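You operate a simulated robot arm through the tools that you are given. There is no shell and no other tool. Be economical: measure what you need, move in short steps, check, and stop when the job is done.

You are at the controls of a simulated two-armed robot. One attempt, no reset.

Task
Pick up the carton from the top of the low cabinet with one hand, pass it to the other hand and put it on the top of the steel cabinet. Set down upright: carton.

Only the result counts: the job must be done as asked and must still hold three seconds after the hand-in. Knocking over, shifting, dropping, spilling or breaking anything else fails it.

Robot
Two 7-joint arms with two-finger parallel grippers on one trunk, on a base that drives. Base frame: it is fixed to the floor where the robot stands at the start and does not move with it; the origin is under the middle of the robot, x ahead of it, y to its left, z up. Readings come in mm, rad, newtons and seconds.
The left shoulder is at the start at [50, 161, 1098], the right one opposite. With the tool pointing down near the work surface each hand reaches from about 220 to 680 mm from the robot's upright axis, wherever it stands, measured 20 degrees to its own side. Places, roughly: top of the steel cabinet [700, 4000, 1000]. Payload 3.43 kg a hand.
Tool frame (each hand has its own): the origin (TCP) lies between the finger pads and is the grasp point; the fingertips stand 30 mm ahead of it; z points along the fingers, y is the line along which they close. Largest opening 94 mm; finger width 28, thickness 10; the body of the gripper, 50 by 96 mm, starts 55 mm behind the TCP.
Orientation is that of the tool frame in the base frame, as a unit quaternion [x, y, z, w]. With the fingers straight down and closing along the base's y, the tool's x points along the base's -x, its y along +y and its z along -z.

Tools
- The arms move only by the tool jog_arm. It takes "left_commands", "right_commands" or both (then of equal length, played together; a hand with none holds still); each is a list of rows, each a list of 3 entries, a list of its own where there are three numbers: the closure in counts, from 0 (fully open) to 255 (shut), then the shift along the tool's x, y, z in mm, then the turn, a rotation vector about the tool's x, y, z in rad. In form: [[fingers, [tx, ty, tz], [ax, ay, az]], ...]. A call has 1 to 12 rows; each row shifts and turns the commanded pose from where the row before left it, along the tool's axes as they then stand. A row lasts 0.2 s, in which the tool goes at most 50 mm and 0.15 rad; a call with a longer step from one row to the next is refused whole, and so is a gripper value outside its range. Where a pose cannot be reached the arm comes as near as it can. A force on the tool above 40 N (or 10 N above the force at the start of the call, whichever is more), or a blocked arm, ends the call early, and 0.2 s more pass. The fingers move at their own pace (about 45 mm/s each) and stop on an object; they squeeze with about 44 N. The grip force told is the motor's: it shows also when the fingers shut on nothing. Time passes only in rows, and 0.2 s behind the last, so rows that do not move let the fingers close. It gives the time, the measured TCP pose, the force on the tool (base axes), the opening and the grip force at its end, in the units of the frame above (readings bear some noise), with the torque about the TCP (base axes, N m) and any sound that the robot's microphone picked up.
- Cameras (640 x 400 px; columns grow to the right, rows downward): "scene" is now at [130.2, -5.1, 1234.2]; the picture's right is [-0.04, -1.00, 0.00], its down [-0.44, 0.02, -0.90] and it looks along [0.90, -0.04, -0.44] (base axes); focal length 261 px, centre (320, 200). "left" rides on the left gripper at [76, -14, -102] in its tool frame; the picture's right is [0.18, 0.98, 0.00], its down [-0.75, 0.14, -0.64] and it looks along [-0.63, 0.12, 0.77] (tool axes); focal length 243 px, centre (320, 200). "right" rides on the right gripper at [76, 14, -102] in its tool frame; the picture's right is [-0.18, 0.98, 0.00], its down [-0.75, -0.14, -0.64] and it looks along [-0.63, -0.12, 0.77] (tool axes); focal length 243 px, centre (320, 200). There is no depth. A picture from a camera that has moved, and an enlarged one, comes with that camera's place and axes in the base frame and with its lens.
- snapshot(camera): a new picture of that camera. The clock stands still meanwhile.
- raise_lower(by): slides the trunk up (or, below 0, down) by that many mm; the arms and the scene camera ride with it, the base frame stays. It gives what a move gives, with no picture.
- steer(legs): drives the robot by 1 to 6 legs, each [ahead, left, turn to the left] in mm, mm and rad, along the robot's own axes; the way and the turn of a leg run together, so that a leg with both is an arc; at most 1500 mm and 3.142 rad a leg. The arms and the cameras ride along, it lands a little off, and it stops where it bumps. It gives what a move gives.
- head_to(pan, tilt): turns the head with the scene camera to pan (to the left, within 1.396 rad either way) and tilt (down, from -0.506 to 1.204), counted from straight ahead of the robot. It gives what a move gives.
- enlarge(camera, box): a new picture of the part [left, top, right, bottom] of that camera's present view, enlarged. The clock stands still meanwhile.
- hand_in(): hands the job in; it is judged then, once.

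Go step by step. Nothing tells you exact positions but the pictures and the camera data: compare them with the known pose of the tool, close in by small moves and look again before you grip or let go. The budget is 120 turns and 100 pictures, counting those below and the enlarged ones. Unless the task says otherwise, let go and move clear before handing in, and close with one line.

The tools are called after "Emit:" as a command line: name --argument value ..., lists and objects as JSON in quotes. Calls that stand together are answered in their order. jog_arm: Moves the arms, as the interface text tells. Its arguments: {"type":"object","properties":{"left_commands":{"type":"array","items":{"type":"array"}},"right_commands":{"type":"array","items":{"type":"array"}}},"required":[]} The other tools are called the same way: raise_lower (by) slides the trunk up or down; steer (legs) drives the base; head_to (pan, tilt) turns the head that bears the scene camera; snapshot (camera) takes a picture; enlarge (camera, box) takes an enlarged picture of a part of a camera's view; hand_in () hands the job in.

At the start:

```text
clock: 0.0
left_tcp_pos: [472.0, 124.9, 1117.0]
left_tcp_rot: [-0.001, 1.0, 0.0, -0.001]
left_ft_force: [0.0, 0.6, -0.1]
left_torque: [0.03, 0.02, 0.04]
left_finger_gap: 94.1
left_grip_force: 0.0
right_tcp_pos: [350.2, -213.0, 1072.1]
right_tcp_rot: [0.0, 1.0, 0.0, 0.0]
right_ft_force: [-0.2, 0.6, 0.6]
right_torque: [0.02, 0.05, 0.0]
right_finger_gap: 94.2
right_grip_force: 0.2
trunk travel left (down, up): [-125.0, 142.0]
robot x, y, heading: [1.3, 0.1, 0.0]
head pan, tilt: [-0.045, 0.459]
```

scene: 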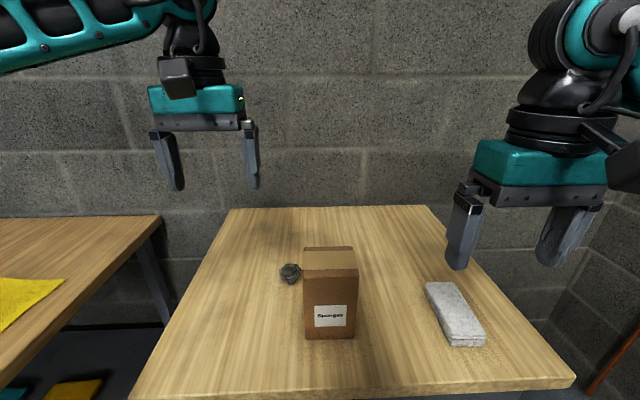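
right: 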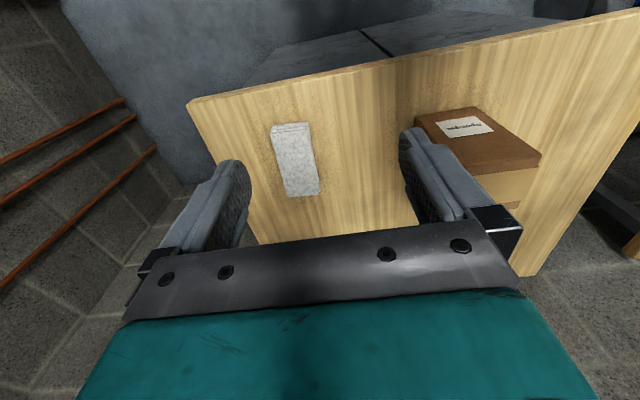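
left: 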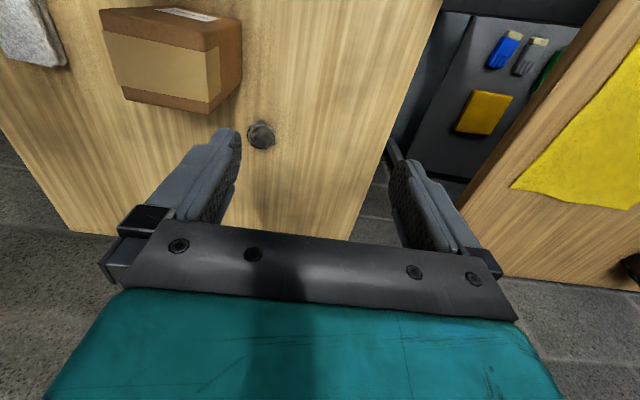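

The carton stands near (475, -38), about 87 wide (y), 60 deep and 160 high. I'll look closer at it and to the left, towards the steel cabinet.

Emit:
enlarge --camera "scene" --box '[240, 220, 420, 360]'

Emit:
head_to --pan 1.2 --tilt 0.25

Emit:
snapshot --camera "scene"

```text
2.86 times, centred on (330, 290) of scene
camera zoom: at [130.2, -5.1, 1234.2], right [-0.04, -1.0, 0.0], down [-0.44, 0.02, -0.9], along [0.9, -0.04, -0.44], focal length 746 px, centre (291, -57)
```

zoom: 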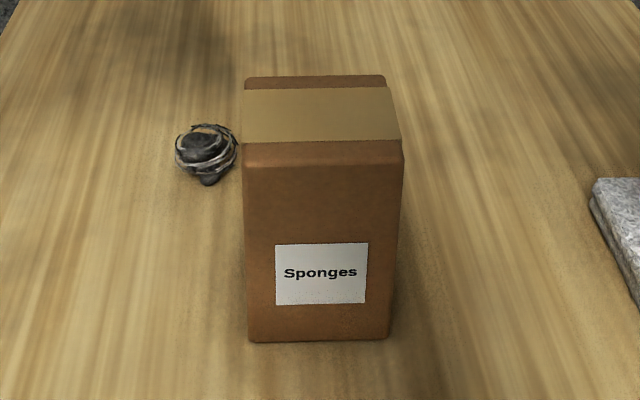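

```text
clock: 1.4
left_tcp_pos: [472.3, 124.8, 1116.4]
left_tcp_rot: [0.0, 1.0, 0.0, 0.0]
left_ft_force: [0.4, -0.1, 0.3]
left_torque: [-0.06, -0.01, 0.0]
left_finger_gap: 94.3
left_grip_force: 0.0
right_tcp_pos: [349.9, -213.0, 1073.2]
right_tcp_rot: [0.001, 1.0, -0.001, 0.0]
right_ft_force: [-0.3, -0.5, -0.8]
right_torque: [0.01, 0.02, 0.03]
right_finger_gap: 93.9
right_grip_force: 0.1
trunk travel left (down, up): [-125.0, 142.0]
robot x, y, heading: [-2.9, -0.7, 0.0]
head pan, tilt: [1.201, 0.25]
```

```text
95 pictures are left
camera scene: at [72.3, 86.0, 1253.6], right [0.93, -0.36, 0.0], down [-0.09, -0.23, -0.97], along [0.35, 0.9, -0.25], focal length 261 px, centre (320, 200)
```

scene: 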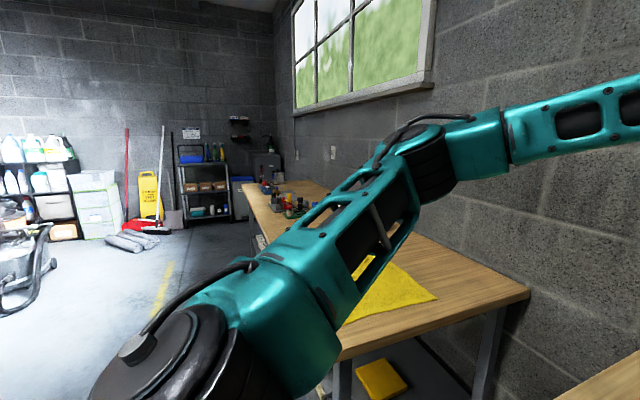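

The carton is square to the base, at about x 442–507, y -79–7, with its top near z 955. The plan is for the right hand to grip it from above, closing along x, and for the left hand to take it later from the left side. First I turn the right hand a quarter turn.

Emit:
jog_arm --right_commands '[[0, [0, 0, 0], [0, 0, -0.1428]], [0, [0, 0, 0], [0, 0, -0.1428]], [0, [0, 0, 0], [0, 0, -0.1428]], [0, [0, 0, 0], [0, 0, -0.1428]], [0, [0, 0, 0], [0, 0, -0.1428]], [0, [0, 0, 0], [0, 0, -0.1428]], [0, [0, 0, 0], [0, 0, -0.1428]], [0, [0, 0, 0], [0, 0, -0.1428]], [0, [0, 0, 0], [0, 0, -0.1428]], [0, [0, 0, 0], [0, 0, -0.1428]], [0, [0, 0, 0], [0, 0, -0.1428]], [0, [0, 0, 0], [0, 0, 0]]]'

Emit:
head_to --pan -0.05 --tilt 0.5

Emit:
snapshot --camera "scene"

```text
clock: 4.0
left_tcp_pos: [472.4, 125.0, 1116.0]
left_tcp_rot: [-0.001, 1.0, 0.0, 0.0]
left_ft_force: [0.6, -0.9, -0.6]
left_torque: [0.02, -0.03, -0.01]
left_finger_gap: 93.7
left_grip_force: 0.1
right_tcp_pos: [275.6, -145.1, 1062.9]
right_tcp_rot: [-0.707, 0.708, -0.001, 0.0]
right_ft_force: [0.2, 0.0, -0.2]
right_torque: [-0.01, 0.0, -0.01]
right_finger_gap: 94.0
right_grip_force: 0.0
right hand out of reach, approached as far as the arm can: row 8, 9, 10, 11
trunk travel left (down, up): [-125.0, 142.0]
robot x, y, heading: [-1.0, -2.5, -0.004]
head pan, tilt: [1.201, 0.25]
```

```text
clock: 5.5
left_tcp_pos: [472.5, 124.3, 1116.0]
left_tcp_rot: [-0.002, 1.0, 0.0, 0.0]
left_ft_force: [0.4, 0.2, -0.2]
left_torque: [-0.03, 0.02, -0.02]
left_finger_gap: 94.0
left_grip_force: 0.1
right_tcp_pos: [276.8, -145.8, 1064.9]
right_tcp_rot: [-0.706, 0.708, -0.001, 0.0]
right_ft_force: [0.0, -0.1, 0.3]
right_torque: [0.0, 0.0, -0.03]
right_finger_gap: 93.8
right_grip_force: 0.0
trunk travel left (down, up): [-125.0, 142.0]
robot x, y, heading: [1.3, -0.7, 0.002]
head pan, tilt: [-0.051, 0.499]
```

```text
94 pictures are left
camera scene: at [129.4, -5.5, 1230.5], right [-0.05, -1.0, 0.0], down [-0.48, 0.02, -0.88], along [0.88, -0.04, -0.48], focal length 261 px, centre (320, 200)
```

scene: 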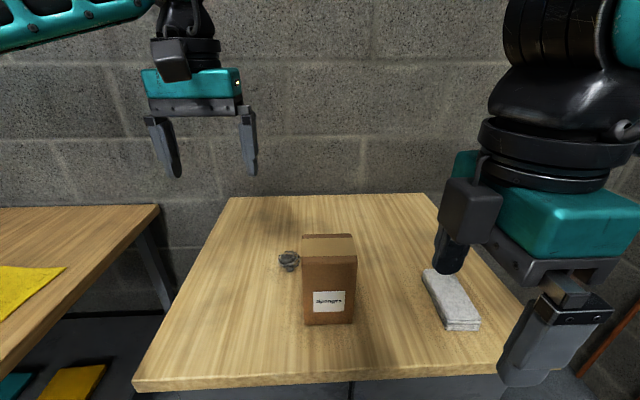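

The turn is done but the arm drew in a bit. I check how the right hand now sits from its own camera.

Emit:
snapshot --camera "right"

```text
93 pictures are left
camera right: at [263.2, -222.0, 1165.9], right [-0.98, 0.19, 0.0], down [0.14, 0.75, 0.64], along [0.12, 0.63, -0.77], focal length 243 px, centre (320, 200)
```

right: 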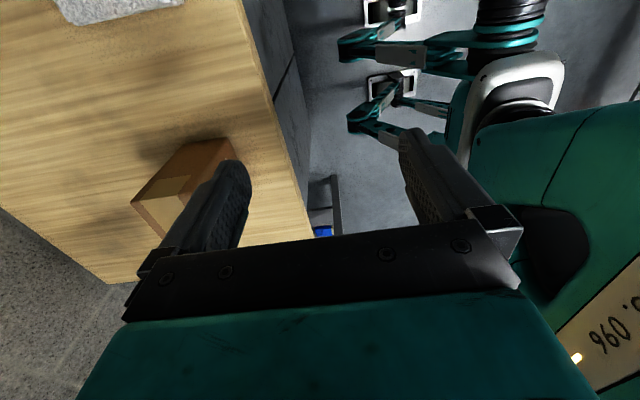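

Now I move the left hand out of the way and bring the right hand above the carton.

Emit:
jog_arm --left_commands '[[0, [0, 30, 0], [0, 0, 0]], [0, [0, 30, 0], [0, 0, 0]], [0, [0, 30, 0], [0, 0, 0]], [0, [0, 30, 0], [0, 0, 0]], [0, [0, 0, 0], [0, 0, 0]]]' --right_commands '[[0, [-22, -40, 0], [0, 0, 0]], [0, [-22, -40, 0], [0, 0, 0]], [0, [-22, -40, 0], [0, 0, 0]], [0, [-22, -40, 0], [0, 0, 0]], [0, [0, 0, 0], [0, 0, 0]]]'

```text
clock: 6.7
left_tcp_pos: [473.3, 245.3, 1115.9]
left_tcp_rot: [0.0, 1.0, 0.0, 0.0]
left_ft_force: [0.2, -0.4, 0.0]
left_torque: [0.03, 0.0, 0.01]
left_finger_gap: 94.0
left_grip_force: 0.2
right_tcp_pos: [333.6, -20.9, 1054.8]
right_tcp_rot: [-0.706, 0.708, 0.001, -0.001]
right_ft_force: [-0.4, -0.7, -0.3]
right_torque: [0.01, 0.03, 0.02]
right_finger_gap: 93.9
right_grip_force: 0.0
right hand out of reach, approached as far as the arm can: row 1, 2, 3, 4
trunk travel left (down, up): [-125.0, 142.0]
robot x, y, heading: [-2.1, -0.4, 0.001]
head pan, tilt: [-0.051, 0.499]
```

With the camera side outward the right arm hits its limit, so I'll turn it the other way (camera side inward) while drawing it back to the right.

Emit:
jog_arm --right_commands '[[0, [30, 0, 0], [0, 0, 0.1428]], [0, [30, 0, 0], [0, 0, 0.1428]], [0, [30, 0, 0], [0, 0, 0.1428]], [0, [30, 0, 0], [0, 0, 0.1428]], [0, [0, 0, 0], [0, 0, 0.1428]], [0, [0, 0, 0], [0, 0, 0.1428]], [0, [0, 0, 0], [0, 0, 0.1428]], [0, [0, 0, 0], [0, 0, 0.1428]], [0, [0, 0, 0], [0, 0, 0.1428]], [0, [0, 0, 0], [0, 0, 0.1428]], [0, [0, 0, 0], [0, 0, 0.1428]], [0, [0, 0, 0], [0, 0, 0]]]'

Emit:
jog_arm --right_commands '[[0, [0, 0, 0], [0, 0, 0.1428]], [0, [0, 0, 0], [0, 0, 0.1428]], [0, [0, 0, 0], [0, 0, 0.1428]], [0, [0, 0, 0], [0, 0, 0.1428]], [0, [0, 0, 0], [0, 0, 0.1428]], [0, [0, 0, 0], [0, 0, 0.1428]], [0, [0, 0, 0], [0, 0, 0.1428]], [0, [0, 0, 0], [0, 0, 0.1428]], [0, [0, 0, 0], [0, 0, 0.1428]], [0, [0, 0, 0], [0, 0, 0.1428]], [0, [0, 0, 0], [0, 0, 0.1428]], [0, [0, 0, 0], [0, 0, 0]]]'

```text
clock: 9.3
left_tcp_pos: [472.4, 244.0, 1117.2]
left_tcp_rot: [-0.001, 1.0, 0.0, 0.001]
left_ft_force: [0.4, -0.4, -0.3]
left_torque: [0.0, -0.02, 0.01]
left_finger_gap: 94.0
left_grip_force: 0.0
right_tcp_pos: [309.2, -136.0, 1056.0]
right_tcp_rot: [0.001, 1.0, 0.0, 0.0]
right_ft_force: [0.1, 0.5, 0.2]
right_torque: [0.0, 0.05, 0.03]
right_finger_gap: 94.3
right_grip_force: 0.0
trunk travel left (down, up): [-125.0, 142.0]
robot x, y, heading: [-0.2, -1.5, 0.001]
head pan, tilt: [-0.051, 0.499]
```

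```text
clock: 11.9
left_tcp_pos: [472.9, 243.4, 1115.5]
left_tcp_rot: [-0.001, 1.0, -0.001, 0.0]
left_ft_force: [-0.2, 0.1, -0.6]
left_torque: [-0.02, 0.01, 0.01]
left_finger_gap: 93.9
left_grip_force: 0.1
right_tcp_pos: [308.3, -136.4, 1056.2]
right_tcp_rot: [0.707, 0.707, 0.0, 0.0]
right_ft_force: [-0.8, 0.1, -0.3]
right_torque: [0.01, -0.02, 0.0]
right_finger_gap: 94.0
right_grip_force: 0.1
trunk travel left (down, up): [-125.0, 142.0]
robot x, y, heading: [-0.8, -1.6, -0.0]
head pan, tilt: [-0.051, 0.499]
```

This orientation is freely reachable. I move above the carton and lean the hand out to the right by about 0.6 rad, to leave room for the left hand.

Emit:
jog_arm --right_commands '[[0, [16, 33.4, 0], [0, 0, 0]], [0, [16, 33.4, 0], [0, 0, 0]], [0, [16, 33.4, 0], [0, 0, 0]], [0, [16, 33.4, 0], [0, 0, 0]], [0, [16, 33.4, 0], [0, 0, 0]], [0, [0, 0, 0], [0, 0.15, 0]], [0, [0, 0, 0], [0, 0.15, 0]], [0, [0, 0, 0], [0, 0.15, 0]], [0, [0, 0, 0], [0, 0.15, 0]], [0, [0, 0, 0], [0, 0, 0]]]'

Emit:
snapshot --camera "scene"

Emit:
snapshot --camera "right"

```text
clock: 14.1
left_tcp_pos: [471.7, 243.9, 1115.8]
left_tcp_rot: [-0.001, 1.0, 0.0, 0.0]
left_ft_force: [0.2, 0.1, 0.4]
left_torque: [0.01, -0.04, 0.03]
left_finger_gap: 93.7
left_grip_force: 0.0
right_tcp_pos: [476.1, -55.8, 1055.7]
right_tcp_rot: [0.675, 0.675, 0.21, -0.209]
right_ft_force: [0.5, -0.4, 0.0]
right_torque: [-0.03, -0.02, 0.01]
right_finger_gap: 94.2
right_grip_force: 0.1
trunk travel left (down, up): [-125.0, 142.0]
robot x, y, heading: [-2.3, -0.8, -0.002]
head pan, tilt: [-0.051, 0.499]
```

```text
92 pictures are left
camera scene: at [129.4, -5.5, 1230.5], right [-0.05, -1.0, 0.0], down [-0.48, 0.02, -0.88], along [0.88, -0.04, -0.48], focal length 261 px, centre (320, 200)
```

scene: 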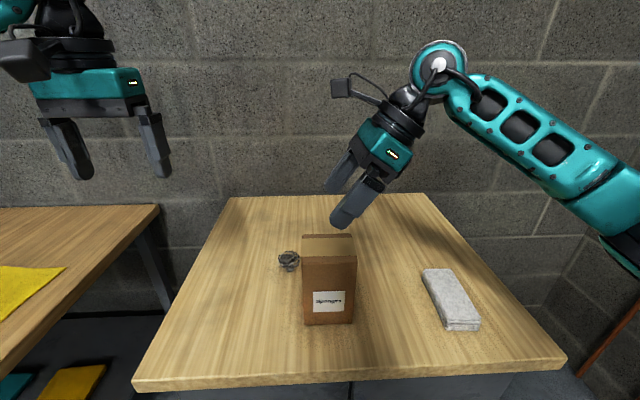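

```text
91 pictures are left
camera right: at [490.9, -51.7, 1183.7], right [0.98, -0.15, -0.1], down [-0.14, -0.98, 0.1], along [-0.12, -0.09, -0.99], focal length 243 px, centre (320, 200)
```

right: 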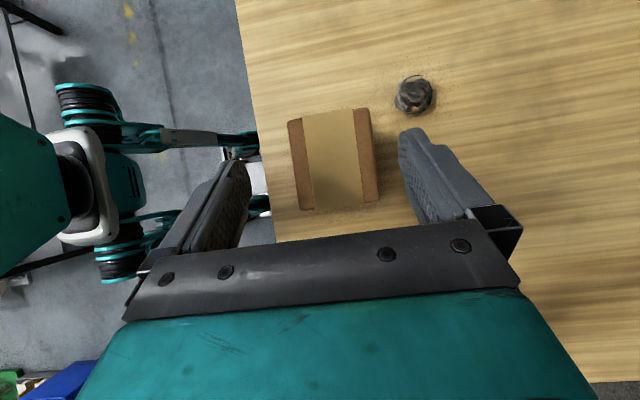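

The wrist camera looks right down on the carton; I enlarge to measure its centre and depth.

Emit:
enlarge --camera "right" --box '[240, 80, 440, 240]'

Emit:
enlarge --camera "scene" --box '[240, 200, 420, 340]'

```text
2.50 times, centred on (340, 160) of right
camera zoom: at [490.9, -51.7, 1183.7], right [0.98, -0.15, -0.1], down [-0.14, -0.98, 0.1], along [-0.12, -0.09, -0.99], focal length 606 px, centre (270, 300)
```

zoom: 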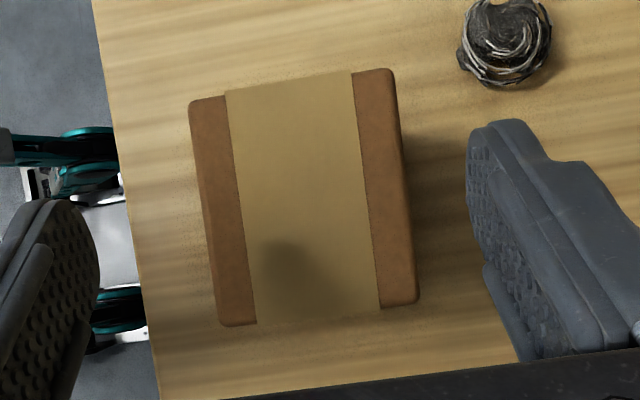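

```text
2.86 times, centred on (330, 270) of scene
camera zoom: at [129.4, -5.5, 1230.5], right [-0.05, -1.0, 0.0], down [-0.48, 0.02, -0.88], along [0.88, -0.04, -0.48], focal length 746 px, centre (291, 0)
```

zoom: 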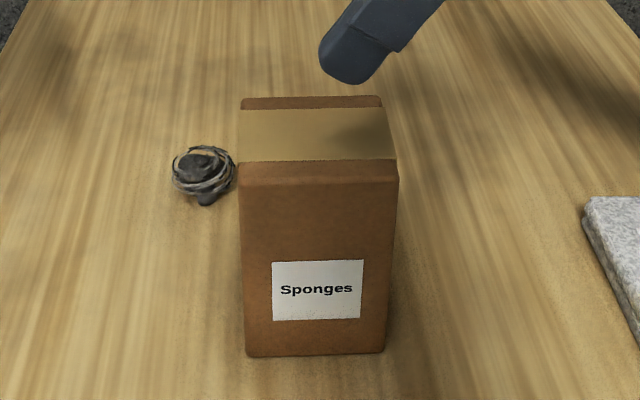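

The carton measures about x 442–516, centre (479, -37), top z≈950. I descend most of the way, straddling it, and check.

Emit:
jog_arm --right_commands '[[0, [0, 3, 0], [0, 0, 0]], [0, [-16.3, 0, 28.5], [0, 0, 0]], [0, [-16.3, 0, 28.5], [0, 0, 0]], [0, [0, 0, 0], [0, 0, 0]]]'

Emit:
snapshot --camera "right"

Emit:
snapshot --camera "scene"

```text
clock: 15.1
left_tcp_pos: [472.2, 244.6, 1115.4]
left_tcp_rot: [-0.001, 1.0, 0.0, 0.0]
left_ft_force: [-0.2, 0.4, 0.8]
left_torque: [-0.04, -0.01, 0.01]
left_finger_gap: 94.1
left_grip_force: 0.0
right_tcp_pos: [479.1, -51.7, 990.2]
right_tcp_rot: [0.676, 0.675, 0.21, -0.208]
right_ft_force: [-0.1, 0.4, 0.9]
right_torque: [-0.01, 0.01, 0.0]
right_finger_gap: 94.1
right_grip_force: 0.0
trunk travel left (down, up): [-125.0, 142.0]
robot x, y, heading: [-0.6, -0.1, -0.002]
head pan, tilt: [-0.051, 0.499]
```

```text
88 pictures are left
camera right: at [494.1, -46.6, 1117.3], right [0.98, -0.15, -0.1], down [-0.14, -0.98, 0.1], along [-0.12, -0.09, -0.99], focal length 243 px, centre (320, 200)
```

right: 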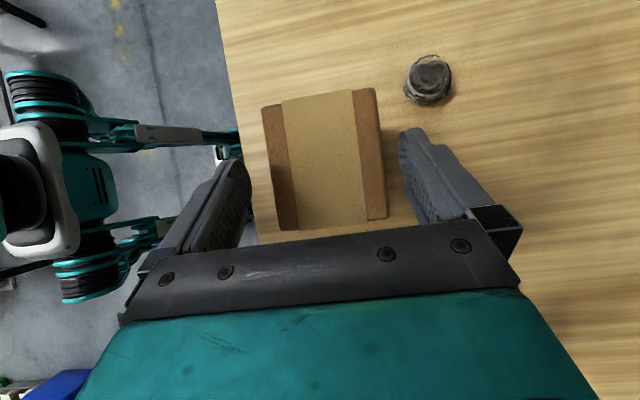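

```text
87 pictures are left
camera scene: at [129.3, -5.6, 1230.5], right [-0.05, -1.0, 0.0], down [-0.48, 0.02, -0.88], along [0.88, -0.04, -0.48], focal length 261 px, centre (320, 200)
```

scene: 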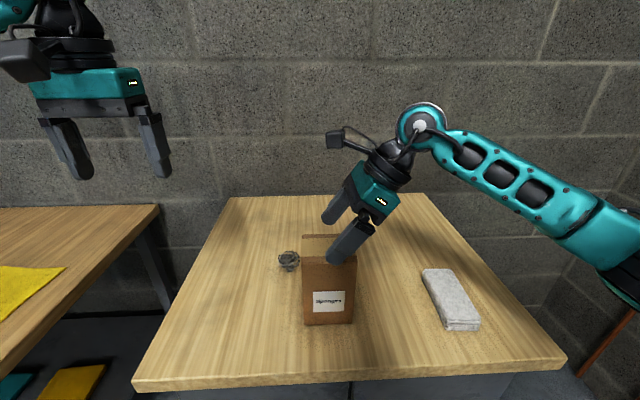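

Centred between the fingers. I descend the rest and grip.

Emit:
jog_arm --right_commands '[[0, [-10.4, 0, 19.2], [0, 0, 0]], [0, [-10.4, 0, 19.2], [0, 0, 0]], [0, [-10.4, 0, 19.2], [0, 0, 0]], [0, [0, 0, 0], [0, 0, 0]]]'

Emit:
snapshot --camera "right"

Emit:
enlarge --camera "scene" --box '[240, 160, 460, 340]'

```text
clock: 16.1
left_tcp_pos: [472.9, 244.4, 1115.8]
left_tcp_rot: [-0.001, 1.0, -0.001, 0.001]
left_ft_force: [0.6, 0.0, 0.8]
left_torque: [0.01, 0.0, 0.04]
left_finger_gap: 93.8
left_grip_force: 0.1
right_tcp_pos: [479.9, -43.9, 925.4]
right_tcp_rot: [0.676, 0.675, 0.209, -0.209]
right_ft_force: [-0.1, 0.0, -0.1]
right_torque: [-0.02, 0.0, -0.01]
right_finger_gap: 93.7
right_grip_force: 0.1
trunk travel left (down, up): [-125.0, 142.0]
robot x, y, heading: [-1.6, -1.5, 0.005]
head pan, tilt: [-0.051, 0.499]
```

```text
86 pictures are left
camera right: at [494.2, -39.9, 1052.5], right [0.98, -0.15, -0.1], down [-0.14, -0.98, 0.1], along [-0.12, -0.09, -0.99], focal length 243 px, centre (320, 200)
```

right: 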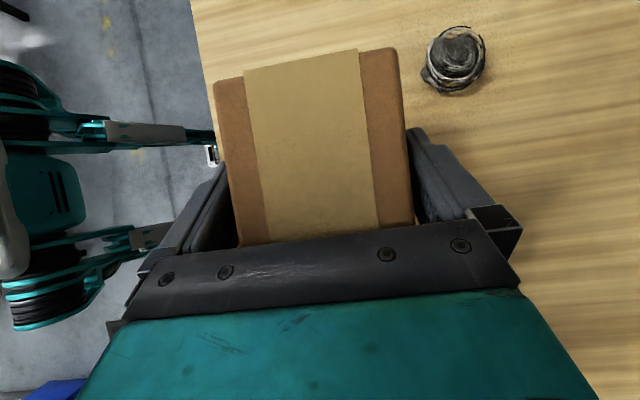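

```text
2.22 times, centred on (350, 250) of scene
camera zoom: at [129.4, -5.6, 1230.5], right [-0.05, -1.0, 0.0], down [-0.48, 0.02, -0.88], along [0.88, -0.04, -0.48], focal length 580 px, centre (253, 89)
```

zoom: 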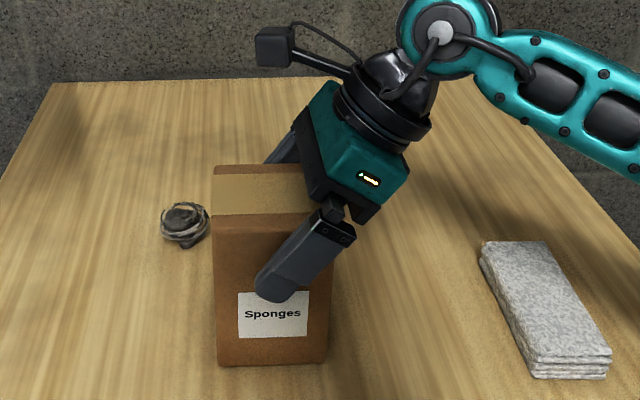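

Well placed. Closing the right fingers.

Emit:
jog_arm --right_commands '[[120, [0, 0, 0], [0, 0, 0]], [255, [0, 0, 0], [0, 0, 0]], [255, [0, 0, 0], [0, 0, 0]], [255, [0, 0, 0], [0, 0, 0]], [255, [0, 0, 0], [0, 0, 0]]]'

```text
clock: 17.3
left_tcp_pos: [472.6, 245.3, 1117.2]
left_tcp_rot: [-0.001, 1.0, 0.0, 0.0]
left_ft_force: [-0.5, -0.3, -0.5]
left_torque: [0.01, -0.01, 0.0]
left_finger_gap: 93.8
left_grip_force: 0.1
right_tcp_pos: [479.2, -44.7, 926.4]
right_tcp_rot: [0.675, 0.676, 0.209, -0.209]
right_ft_force: [-0.4, 0.3, 0.0]
right_torque: [-0.02, -0.04, -0.01]
right_finger_gap: 83.8
right_grip_force: 43.9
trunk travel left (down, up): [-125.0, 142.0]
robot x, y, heading: [2.0, 1.4, -0.002]
head pan, tilt: [-0.051, 0.499]
```

Gripped, with the pads at 83.8 mm. I lift a little and check.

Emit:
jog_arm --right_commands '[[255, [5.7, 0, -8.2], [0, 0, 0]], [255, [5.7, 0, -8.2], [0, 0, 0]], [255, [11.3, 0, -16.5], [0, 0, 0]], [255, [17, 0, -24.7], [0, 0, 0]], [255, [17, 0, -24.7], [0, 0, 0]], [255, [17, 0, -24.7], [0, 0, 0]], [255, [0, 0, 0], [0, 0, 0]]]'

Emit:
enlarge --camera "scene" --box '[220, 100, 500, 340]'

Emit:
snapshot --camera "right"

```text
clock: 18.9
left_tcp_pos: [472.8, 243.8, 1115.8]
left_tcp_rot: [-0.001, 1.0, 0.0, 0.0]
left_ft_force: [-0.1, 0.3, 0.1]
left_torque: [-0.02, -0.01, -0.02]
left_finger_gap: 94.0
left_grip_force: 0.2
right_tcp_pos: [478.6, -43.8, 1055.0]
right_tcp_rot: [0.676, 0.676, 0.209, -0.209]
right_ft_force: [-1.0, 0.7, -1.9]
right_torque: [-0.02, 0.0, -0.01]
right_finger_gap: 79.0
right_grip_force: 44.1
trunk travel left (down, up): [-125.0, 142.0]
robot x, y, heading: [-2.6, -1.6, -0.002]
head pan, tilt: [-0.051, 0.499]
```

```text
1.67 times, centred on (360, 220) of scene
camera zoom: at [129.5, -5.6, 1230.5], right [-0.05, -1.0, 0.0], down [-0.48, 0.02, -0.88], along [0.88, -0.04, -0.48], focal length 435 px, centre (253, 167)
```

zoom: 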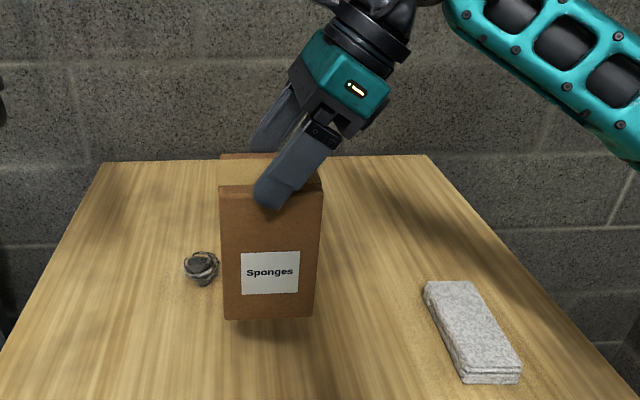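

```text
83 pictures are left
camera right: at [494.0, -39.1, 1183.4], right [0.98, -0.15, -0.1], down [-0.14, -0.98, 0.1], along [-0.12, -0.09, -0.99], focal length 243 px, centre (320, 200)
```

right: 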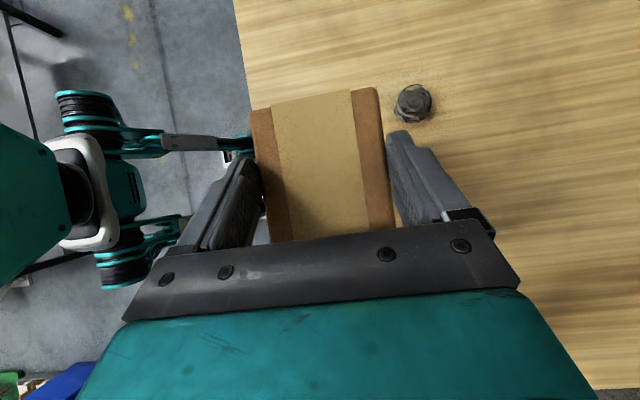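

The carton came up but has slipped about 35 mm down in the fingers, so only the tips hold it. I'll lower it straight back to the table to regrip.

Emit:
jog_arm --right_commands '[[255, [-14.2, 0, 20.6], [0, 0, 0]], [255, [-14.2, 0, 20.6], [0, 0, 0]], [255, [-11.3, 0, 16.5], [0, 0, 0]], [255, [0, 0, 0], [0, 0, 0]]]'

Emit:
snapshot --camera "right"

Emit:
enlarge --camera "scene" --box '[220, 140, 460, 340]'

```text
clock: 19.9
left_tcp_pos: [472.7, 244.2, 1116.3]
left_tcp_rot: [-0.001, 1.0, 0.0, 0.001]
left_ft_force: [-0.1, -0.7, 0.3]
left_torque: [0.03, -0.01, 0.0]
left_finger_gap: 93.8
left_grip_force: 0.1
right_tcp_pos: [479.6, -43.2, 984.6]
right_tcp_rot: [0.675, 0.676, 0.21, -0.209]
right_ft_force: [0.1, -0.3, -2.2]
right_torque: [0.0, 0.01, -0.01]
right_finger_gap: 78.8
right_grip_force: 43.6
trunk travel left (down, up): [-125.0, 142.0]
robot x, y, heading: [-0.1, 0.8, 0.001]
head pan, tilt: [-0.051, 0.499]
```

```text
82 pictures are left
camera right: at [494.0, -38.6, 1112.0], right [0.98, -0.15, -0.1], down [-0.14, -0.98, 0.1], along [-0.12, -0.09, -0.99], focal length 243 px, centre (320, 200)
```

right: 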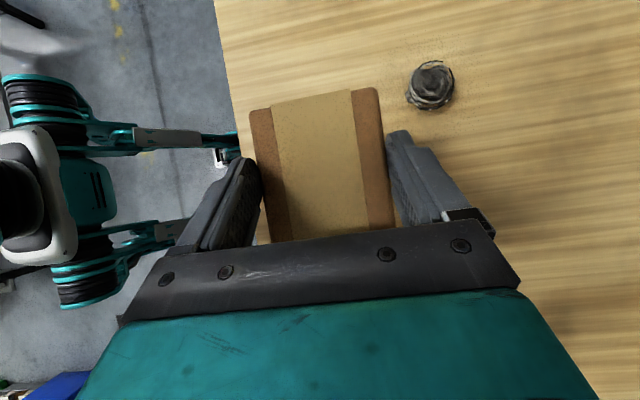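

```text
2.00 times, centred on (340, 240) of scene
camera zoom: at [129.5, -5.6, 1230.5], right [-0.05, -1.0, 0.0], down [-0.48, 0.02, -0.88], along [0.88, -0.04, -0.48], focal length 522 px, centre (280, 120)
```

zoom: 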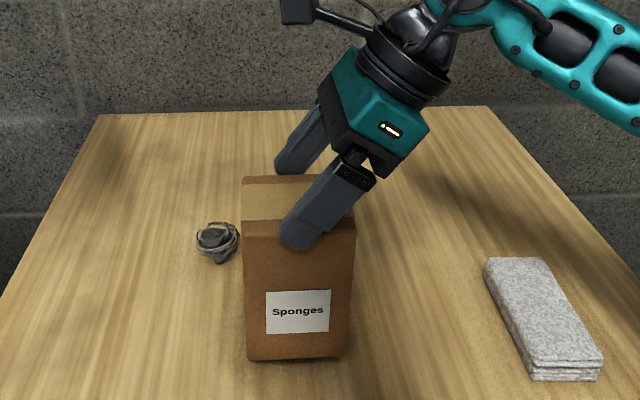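

The hold is now steady (gap 78.8, about 2.2 N weight); probably the fingers hadn't fully settled when I lifted. I lower gently to the table.

Emit:
jog_arm --right_commands '[[255, [-2.8, 0, 4.1], [0, 0, 0]], [255, [-2.8, 0, 4.1], [0, 0, 0]], [255, [0, 0, 0], [0, 0, 0]]]'

```text
clock: 20.7
left_tcp_pos: [472.4, 244.7, 1116.4]
left_tcp_rot: [0.0, 1.0, 0.001, -0.001]
left_ft_force: [0.2, 0.6, -0.8]
left_torque: [0.0, 0.0, 0.0]
left_finger_gap: 93.9
left_grip_force: 0.0
right_tcp_pos: [479.1, -43.5, 974.4]
right_tcp_rot: [0.675, 0.676, 0.209, -0.21]
right_ft_force: [0.2, 0.5, -1.4]
right_torque: [0.0, 0.01, -0.01]
right_finger_gap: 79.2
right_grip_force: 43.8
trunk travel left (down, up): [-125.0, 142.0]
robot x, y, heading: [0.7, -0.4, -0.001]
head pan, tilt: [-0.051, 0.499]
```

Emit:
jog_arm --right_commands '[[255, [-1.7, 0, 2.5], [0, 0, 0]], [255, [-1.7, 0, 2.5], [0, 0, 0]], [255, [0, 0, 0], [0, 0, 0]]]'

Emit:
enlarge --camera "scene" --box '[240, 200, 420, 340]'

```text
clock: 21.5
left_tcp_pos: [472.7, 244.0, 1117.1]
left_tcp_rot: [0.0, 1.0, 0.0, 0.001]
left_ft_force: [0.3, -0.9, -0.3]
left_torque: [0.0, 0.0, 0.02]
left_finger_gap: 94.1
left_grip_force: 0.2
right_tcp_pos: [478.3, -43.7, 968.7]
right_tcp_rot: [0.675, 0.676, 0.21, -0.209]
right_ft_force: [-0.7, -0.6, 3.1]
right_torque: [-0.32, 0.18, 0.05]
right_finger_gap: 79.1
right_grip_force: 44.2
trunk travel left (down, up): [-125.0, 142.0]
robot x, y, heading: [3.2, 2.9, -0.003]
head pan, tilt: [-0.051, 0.499]
```

```text
2.86 times, centred on (330, 270) of scene
camera zoom: at [129.1, -5.7, 1230.6], right [-0.05, -1.0, 0.0], down [-0.48, 0.02, -0.88], along [0.88, -0.04, -0.48], focal length 746 px, centre (291, 0)
```

zoom: 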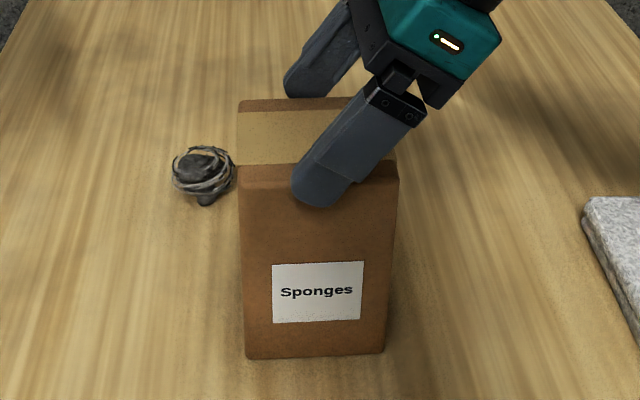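

It rests on the table again. I open, go 43 mm deeper, regrip and wait until the gap settles.

Emit:
jog_arm --right_commands '[[0, [0, 0, 0], [0, 0, 0]], [0, [0, 0, 0], [0, 0, 0]], [0, [0, 0, 0], [0, 0, 0]], [0, [0, 0, 0], [0, 0, 0]], [0, [0, 0, 0], [0, 0, 0]]]'

Emit:
snapshot --camera "right"

```text
clock: 22.7
left_tcp_pos: [472.2, 244.9, 1116.8]
left_tcp_rot: [-0.001, 1.0, 0.0, 0.0]
left_ft_force: [0.1, 0.4, -0.2]
left_torque: [0.0, 0.0, 0.03]
left_finger_gap: 94.0
left_grip_force: 0.1
right_tcp_pos: [478.0, -43.7, 968.8]
right_tcp_rot: [0.676, 0.675, 0.209, -0.21]
right_ft_force: [-0.8, 0.5, -0.3]
right_torque: [0.01, 0.01, 0.0]
right_finger_gap: 94.0
right_grip_force: 0.1
trunk travel left (down, up): [-125.0, 142.0]
robot x, y, heading: [-2.4, -1.8, -0.001]
head pan, tilt: [-0.051, 0.499]
```

```text
79 pictures are left
camera right: at [493.7, -38.8, 1096.3], right [0.98, -0.15, -0.1], down [-0.14, -0.98, 0.1], along [-0.12, -0.09, -0.99], focal length 243 px, centre (320, 200)
```

right: 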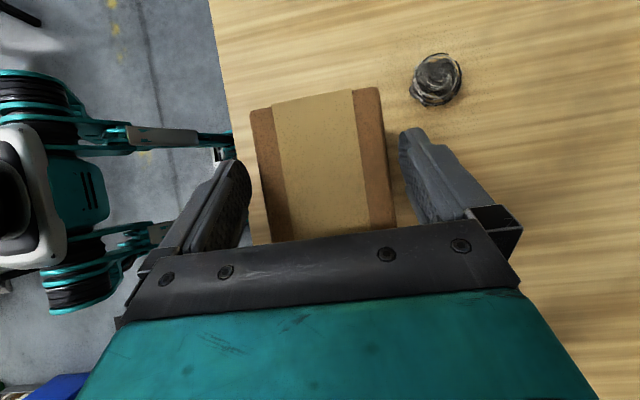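

Emit:
jog_arm --right_commands '[[0, [-12.5, 0, 18.1], [0, 0, 0]], [0, [-12.5, 0, 18.1], [0, 0, 0]], [0, [0, 0, 0], [0, 0, 0]], [255, [0, 0, 0], [0, 0, 0]], [255, [0, 0, 0], [0, 0, 0]], [255, [0, 0, 0], [0, 0, 0]], [255, [0, 0, 0], [0, 0, 0]], [255, [0, 0, 0], [0, 0, 0]], [255, [0, 0, 0], [0, 0, 0]], [255, [0, 0, 0], [0, 0, 0]], [255, [0, 0, 0], [0, 0, 0]]]'

Emit:
snapshot --camera "right"

```text
clock: 25.1
left_tcp_pos: [473.4, 245.2, 1115.5]
left_tcp_rot: [-0.001, 1.0, 0.0, 0.0]
left_ft_force: [0.6, -0.2, -0.2]
left_torque: [0.0, 0.0, 0.0]
left_finger_gap: 93.9
left_grip_force: 0.1
right_tcp_pos: [479.4, -44.2, 925.6]
right_tcp_rot: [0.675, 0.676, 0.209, -0.209]
right_ft_force: [-0.7, -0.7, -0.4]
right_torque: [-0.02, 0.01, -0.01]
right_finger_gap: 83.7
right_grip_force: 44.1
trunk travel left (down, up): [-125.0, 142.0]
robot x, y, heading: [-0.9, -2.8, -0.002]
head pan, tilt: [-0.051, 0.499]
```

```text
78 pictures are left
camera right: at [494.2, -39.0, 1052.5], right [0.98, -0.15, -0.1], down [-0.14, -0.98, 0.1], along [-0.12, -0.09, -0.99], focal length 243 px, centre (320, 200)
```

right: 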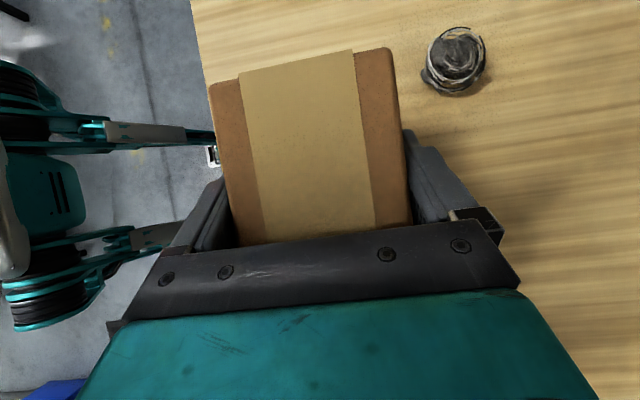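

Contact at 83.7 again and stable. I lift slowly by 20 mm and watch gap and force.

Emit:
jog_arm --right_commands '[[255, [2.8, 0, -4.1], [0, 0, 0]], [255, [2.8, 0, -4.1], [0, 0, 0]], [255, [2.8, 0, -4.1], [0, 0, 0]], [255, [2.8, 0, -4.1], [0, 0, 0]], [255, [0, 0, 0], [0, 0, 0]]]'

Emit:
snapshot --camera "right"

Emit:
enlarge --camera "scene" --box '[240, 180, 440, 340]'

```text
clock: 26.3
left_tcp_pos: [472.7, 245.5, 1116.8]
left_tcp_rot: [-0.001, 1.0, 0.0, 0.0]
left_ft_force: [-0.4, 0.7, 0.2]
left_torque: [0.01, -0.01, 0.0]
left_finger_gap: 94.0
left_grip_force: 0.0
right_tcp_pos: [478.5, -43.1, 945.0]
right_tcp_rot: [0.675, 0.676, 0.209, -0.209]
right_ft_force: [0.2, 1.1, -1.2]
right_torque: [0.0, -0.03, -0.03]
right_finger_gap: 83.8
right_grip_force: 44.2
trunk travel left (down, up): [-125.0, 142.0]
robot x, y, heading: [-0.2, -1.9, -0.002]
head pan, tilt: [-0.051, 0.499]
```

```text
77 pictures are left
camera right: at [493.9, -39.2, 1072.0], right [0.98, -0.15, -0.1], down [-0.14, -0.98, 0.1], along [-0.12, -0.09, -0.99], focal length 243 px, centre (320, 200)
```

right: 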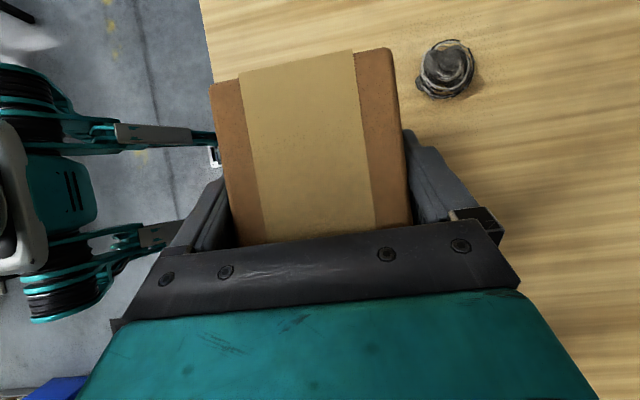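

```text
2.50 times, centred on (340, 260) of scene
camera zoom: at [129.5, -5.6, 1230.5], right [-0.05, -1.0, 0.0], down [-0.48, 0.02, -0.88], along [0.88, -0.04, -0.48], focal length 652 px, centre (270, 50)
```

zoom: 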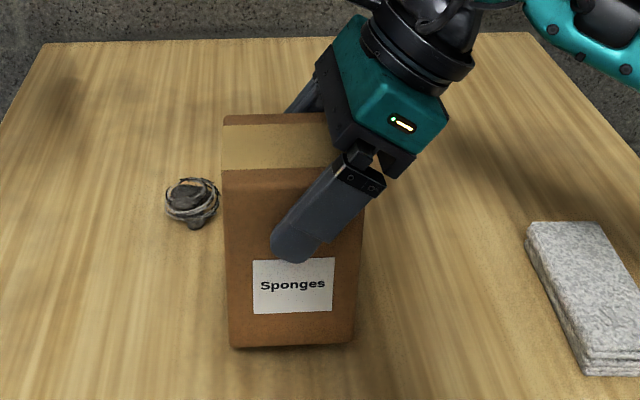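

No slip with a slow lift. I continue slowly.

Emit:
jog_arm --right_commands '[[255, [4.5, 0, -6.6], [0, 0, 0]], [255, [4.5, 0, -6.6], [0, 0, 0]], [255, [4.5, 0, -6.6], [0, 0, 0]], [255, [4.5, 0, -6.6], [0, 0, 0]], [255, [4.5, 0, -6.6], [0, 0, 0]], [255, [4.5, 0, -6.6], [0, 0, 0]], [255, [4.5, 0, -6.6], [0, 0, 0]], [255, [4.5, 0, -6.6], [0, 0, 0]], [255, [2.8, 0, -4.1], [0, 0, 0]], [255, [0, 0, 0], [0, 0, 0]]]'

Emit:
snapshot --camera "right"

```text
clock: 28.5
left_tcp_pos: [473.4, 245.3, 1115.5]
left_tcp_rot: [-0.001, 1.0, 0.0, 0.0]
left_ft_force: [0.5, 0.1, -0.2]
left_torque: [-0.02, -0.02, -0.02]
left_finger_gap: 93.9
left_grip_force: 0.1
right_tcp_pos: [477.9, -43.6, 1014.2]
right_tcp_rot: [0.676, 0.675, 0.209, -0.208]
right_ft_force: [-0.4, 0.5, -1.6]
right_torque: [-0.01, 0.02, -0.03]
right_finger_gap: 83.8
right_grip_force: 44.4
trunk travel left (down, up): [-125.0, 142.0]
robot x, y, heading: [2.4, 3.4, 0.003]
head pan, tilt: [-0.051, 0.499]
```

```text
75 pictures are left
camera right: at [493.6, -39.5, 1141.3], right [0.98, -0.15, -0.1], down [-0.14, -0.98, 0.1], along [-0.12, -0.09, -0.99], focal length 243 px, centre (320, 200)
```

right: 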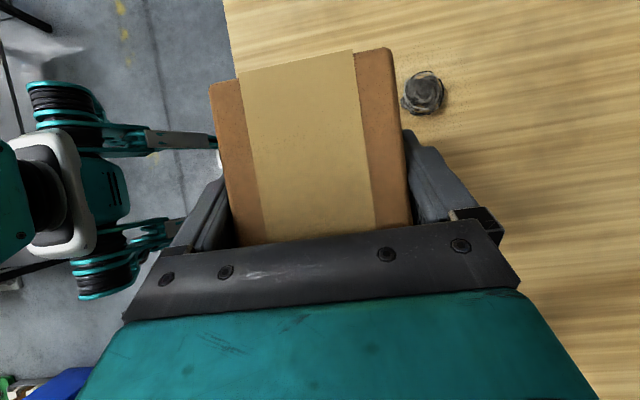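

The carton is firmly held now. I turn the left hand: quarter turn, then tip it so that it points to the right, about 17° below level.

Emit:
jog_arm --left_commands '[[0, [0, 0, 0], [0, 0, -0.1428]], [0, [0, 0, 0], [0, 0, -0.1428]], [0, [0, 0, 0], [0, 0, -0.1428]], [0, [0, 0, 0], [0, 0, -0.1428]], [0, [0, 0, 0], [0, 0, -0.1428]], [0, [0, 0, 0], [0, 0, -0.1428]], [0, [0, 0, 0], [0, 0, -0.1428]], [0, [0, 0, 0], [0, 0, -0.1428]], [0, [0, 0, 0], [0, 0, -0.1428]], [0, [0, 0, 0], [0, 0, -0.1428]], [0, [0, 0, 0], [0, 0, -0.1428]], [0, [0, 0, 0], [0, 0, 0]]]'

Emit:
jog_arm --left_commands '[[0, [0, 0, 0], [0, 0.1411, 0]], [0, [0, 0, 0], [0, 0.1411, 0]], [0, [0, 0, 0], [0, 0.1411, 0]], [0, [0, 0, 0], [0, 0.1411, 0]], [0, [0, 0, 0], [0, 0.1411, 0]], [0, [0, 0, 0], [0, 0.1411, 0]], [0, [0, 0, 0], [0, 0.1411, 0]], [0, [0, 0, 0], [0, 0.1411, 0]], [0, [0, 0, 0], [0, 0.1411, 0]], [0, [0, 0, 0], [0, 0, 0]]]'

Emit:
snapshot --camera "scene"

```text
clock: 31.1
left_tcp_pos: [473.0, 244.8, 1116.1]
left_tcp_rot: [0.708, -0.706, 0.0, -0.001]
left_ft_force: [-0.1, -0.4, 0.6]
left_torque: [0.02, -0.02, -0.01]
left_finger_gap: 93.7
left_grip_force: 0.1
right_tcp_pos: [478.3, -43.6, 1013.2]
right_tcp_rot: [0.675, 0.676, 0.209, -0.209]
right_ft_force: [0.6, 0.1, -1.6]
right_torque: [-0.02, -0.01, 0.01]
right_finger_gap: 83.9
right_grip_force: 44.2
trunk travel left (down, up): [-125.0, 142.0]
robot x, y, heading: [4.7, 2.1, -0.002]
head pan, tilt: [-0.051, 0.499]
```

```text
clock: 33.3
left_tcp_pos: [471.0, 244.2, 1116.2]
left_tcp_rot: [0.569, -0.569, 0.421, 0.42]
left_ft_force: [-0.7, 0.0, -0.4]
left_torque: [0.0, -0.02, 0.0]
left_finger_gap: 94.2
left_grip_force: 0.0
right_tcp_pos: [478.0, -44.0, 1012.9]
right_tcp_rot: [0.675, 0.676, 0.209, -0.209]
right_ft_force: [-0.2, 0.2, -1.9]
right_torque: [0.0, 0.0, 0.01]
right_finger_gap: 84.0
right_grip_force: 44.4
trunk travel left (down, up): [-125.0, 142.0]
robot x, y, heading: [0.4, 0.9, 0.001]
head pan, tilt: [-0.051, 0.499]
```

```text
74 pictures are left
camera scene: at [129.5, -5.6, 1230.5], right [-0.05, -1.0, 0.0], down [-0.48, 0.02, -0.88], along [0.88, -0.04, -0.48], focal length 261 px, centre (320, 200)
```

scene: 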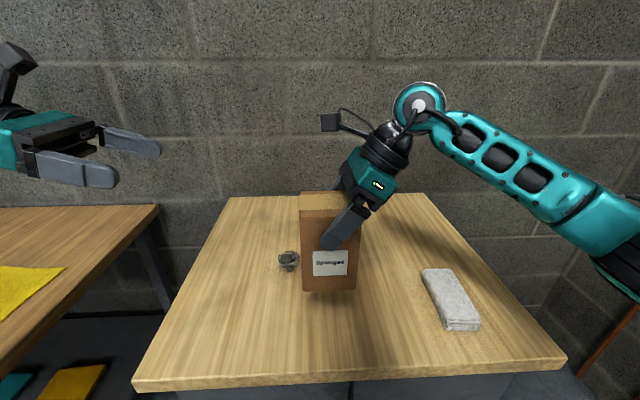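

Both hands are in order. I bring the left hand to a point 100 mm short of its grasp, level with the lower half of the carton.

Emit:
jog_arm --left_commands '[[0, [-15.3, -1.25, 34.2], [0, 0, 0]], [0, [-15.3, -1.25, 34.2], [0, 0, 0]], [0, [-15.3, -1.25, 34.2], [0, 0, 0]], [0, [-15.3, -1.25, 34.2], [0, 0, 0]], [0, [-15.3, -1.25, 34.2], [0, 0, 0]], [0, [-15.3, -1.25, 34.2], [0, 0, 0]], [0, [0, 0, 0], [0, 0, 0]]]'

Emit:
snapshot --camera "scene"

Emit:
snapshot --camera "left"

```text
clock: 34.9
left_tcp_pos: [480.5, 74.9, 967.8]
left_tcp_rot: [0.57, -0.569, 0.42, 0.419]
left_ft_force: [1.0, 0.7, -0.2]
left_torque: [0.0, -0.01, -0.01]
left_finger_gap: 93.9
left_grip_force: 0.1
right_tcp_pos: [478.6, -43.2, 1012.6]
right_tcp_rot: [0.676, 0.675, 0.21, -0.208]
right_ft_force: [-0.8, 0.1, -1.7]
right_torque: [-0.03, 0.01, 0.0]
right_finger_gap: 83.7
right_grip_force: 44.0
trunk travel left (down, up): [-125.0, 142.0]
robot x, y, heading: [-1.3, -4.1, 0.001]
head pan, tilt: [-0.051, 0.499]
```

```text
73 pictures are left
camera scene: at [129.5, -5.6, 1230.5], right [-0.05, -1.0, 0.0], down [-0.48, 0.02, -0.88], along [0.88, -0.04, -0.48], focal length 261 px, centre (320, 200)
```

scene: 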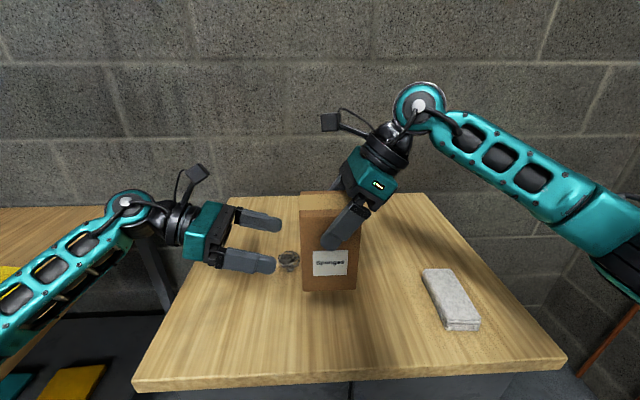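

```text
72 pictures are left
camera left: at [493.0, 149.6, 1070.7], right [-0.98, -0.06, 0.18], down [-0.14, 0.84, -0.53], along [-0.12, -0.55, -0.83], focal length 243 px, centre (320, 200)
```

left: 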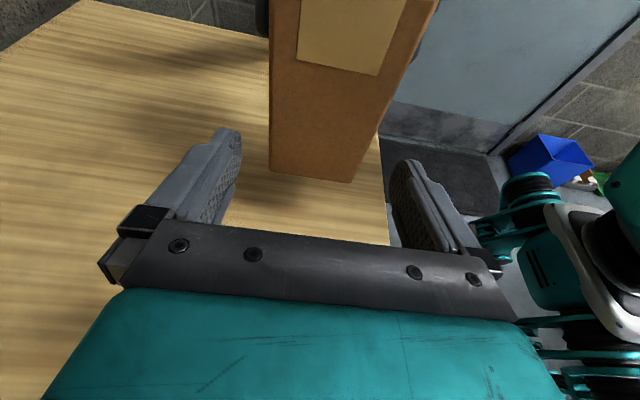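

The carton's lower left edge shows at x≈431–515, so clearance is only about 5 mm each side. I advance partway and look again.

Emit:
jog_arm --left_commands '[[0, [0, 2, 10], [0, 0, 0]], [0, [0, 0, 14], [0, 0, 0]], [0, [0, 0, 10], [0, 0, 0]], [0, [0, 0, 0], [0, 0, 0]]]'

Emit:
snapshot --camera "left"

Emit:
enlarge --camera "scene" --box '[200, 180, 400, 320]'

```text
clock: 35.9
left_tcp_pos: [477.2, 42.8, 956.7]
left_tcp_rot: [0.571, -0.568, 0.42, 0.418]
left_ft_force: [-0.5, 1.1, 0.1]
left_torque: [0.02, 0.03, -0.01]
left_finger_gap: 94.1
left_grip_force: 0.0
right_tcp_pos: [477.3, -44.2, 1013.8]
right_tcp_rot: [0.675, 0.676, 0.209, -0.209]
right_ft_force: [0.1, 0.0, -1.4]
right_torque: [-0.02, -0.01, 0.0]
right_finger_gap: 83.8
right_grip_force: 43.5
trunk travel left (down, up): [-125.0, 142.0]
robot x, y, heading: [2.0, 2.4, -0.001]
head pan, tilt: [-0.051, 0.499]
```

```text
71 pictures are left
camera left: at [490.9, 118.0, 1060.1], right [-0.98, -0.06, 0.18], down [-0.14, 0.84, -0.53], along [-0.12, -0.54, -0.83], focal length 243 px, centre (320, 200)
```

left: 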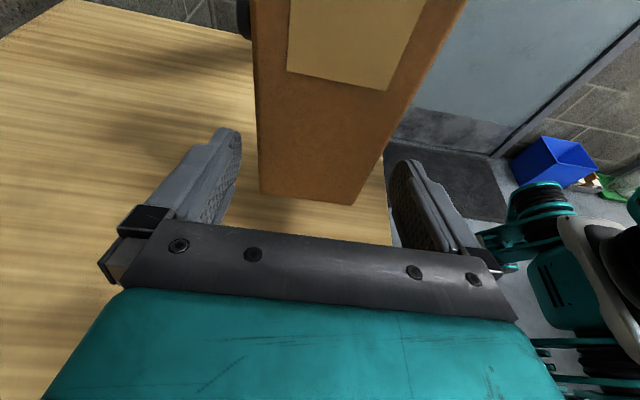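

```text
2.86 times, centred on (300, 250) of scene
camera zoom: at [129.5, -5.6, 1230.5], right [-0.05, -1.0, 0.0], down [-0.48, 0.02, -0.88], along [0.88, -0.04, -0.48], focal length 746 px, centre (377, 57)
```

zoom: 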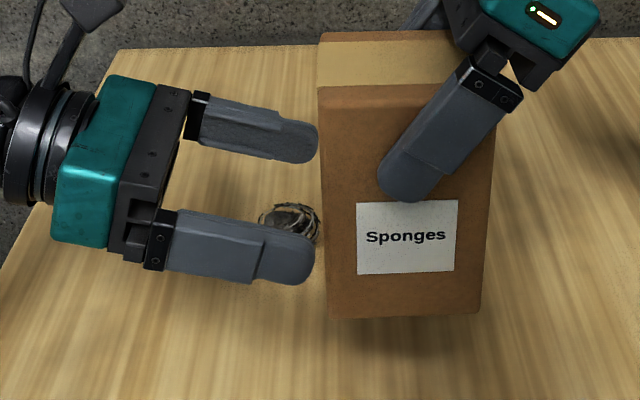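

Clearance is about 6 mm on both sides, well centred. I slide in to the grasp.

Emit:
jog_arm --left_commands '[[0, [0, 0, 9], [0, 0, 0]], [0, [0, 0, 9], [0, 0, 0]], [0, [0, 0, 9], [0, 0, 0]], [0, [0, 0, 9], [0, 0, 0]], [0, [0, 0, 9], [0, 0, 0]], [0, [0, 0, 9], [0, 0, 0]], [0, [0, 0, 9], [0, 0, 0]], [0, [0, 0, 0], [0, 0, 0]]]'

Emit:
snapshot --camera "left"

Emit:
enlarge --camera "scene" --box '[200, 180, 400, 320]'

```text
clock: 37.7
left_tcp_pos: [478.4, -15.5, 938.9]
left_tcp_rot: [0.57, -0.569, 0.42, 0.418]
left_ft_force: [-0.8, -0.3, 0.3]
left_torque: [0.0, 0.0, 0.02]
left_finger_gap: 93.9
left_grip_force: 0.1
right_tcp_pos: [478.6, -43.9, 1013.9]
right_tcp_rot: [0.675, 0.676, 0.208, -0.209]
right_ft_force: [-0.8, 1.3, -2.0]
right_torque: [0.01, -0.04, -0.01]
right_finger_gap: 83.6
right_grip_force: 43.7
trunk travel left (down, up): [-125.0, 142.0]
robot x, y, heading: [2.7, 0.3, 0.001]
head pan, tilt: [-0.051, 0.499]
```

```text
69 pictures are left
camera left: at [491.4, 58.9, 1041.2], right [-0.98, -0.06, 0.18], down [-0.14, 0.84, -0.53], along [-0.12, -0.54, -0.83], focal length 243 px, centre (320, 200)
```

left: 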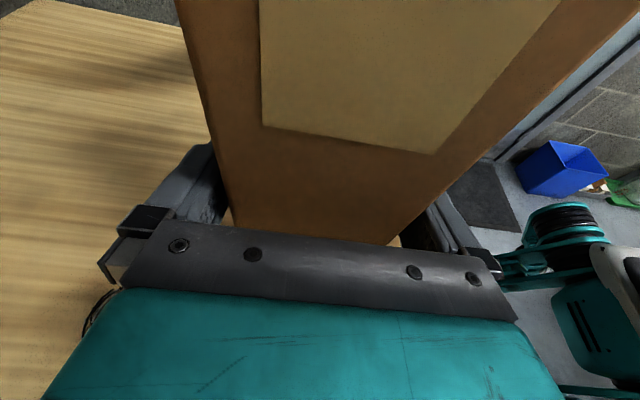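

```text
2.86 times, centred on (300, 250) of scene
camera zoom: at [129.5, -5.6, 1230.5], right [-0.05, -1.0, 0.0], down [-0.48, 0.02, -0.88], along [0.88, -0.04, -0.48], focal length 746 px, centre (377, 57)
```

zoom: 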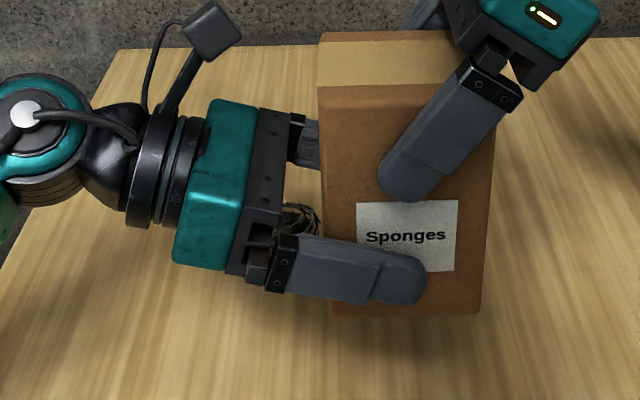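

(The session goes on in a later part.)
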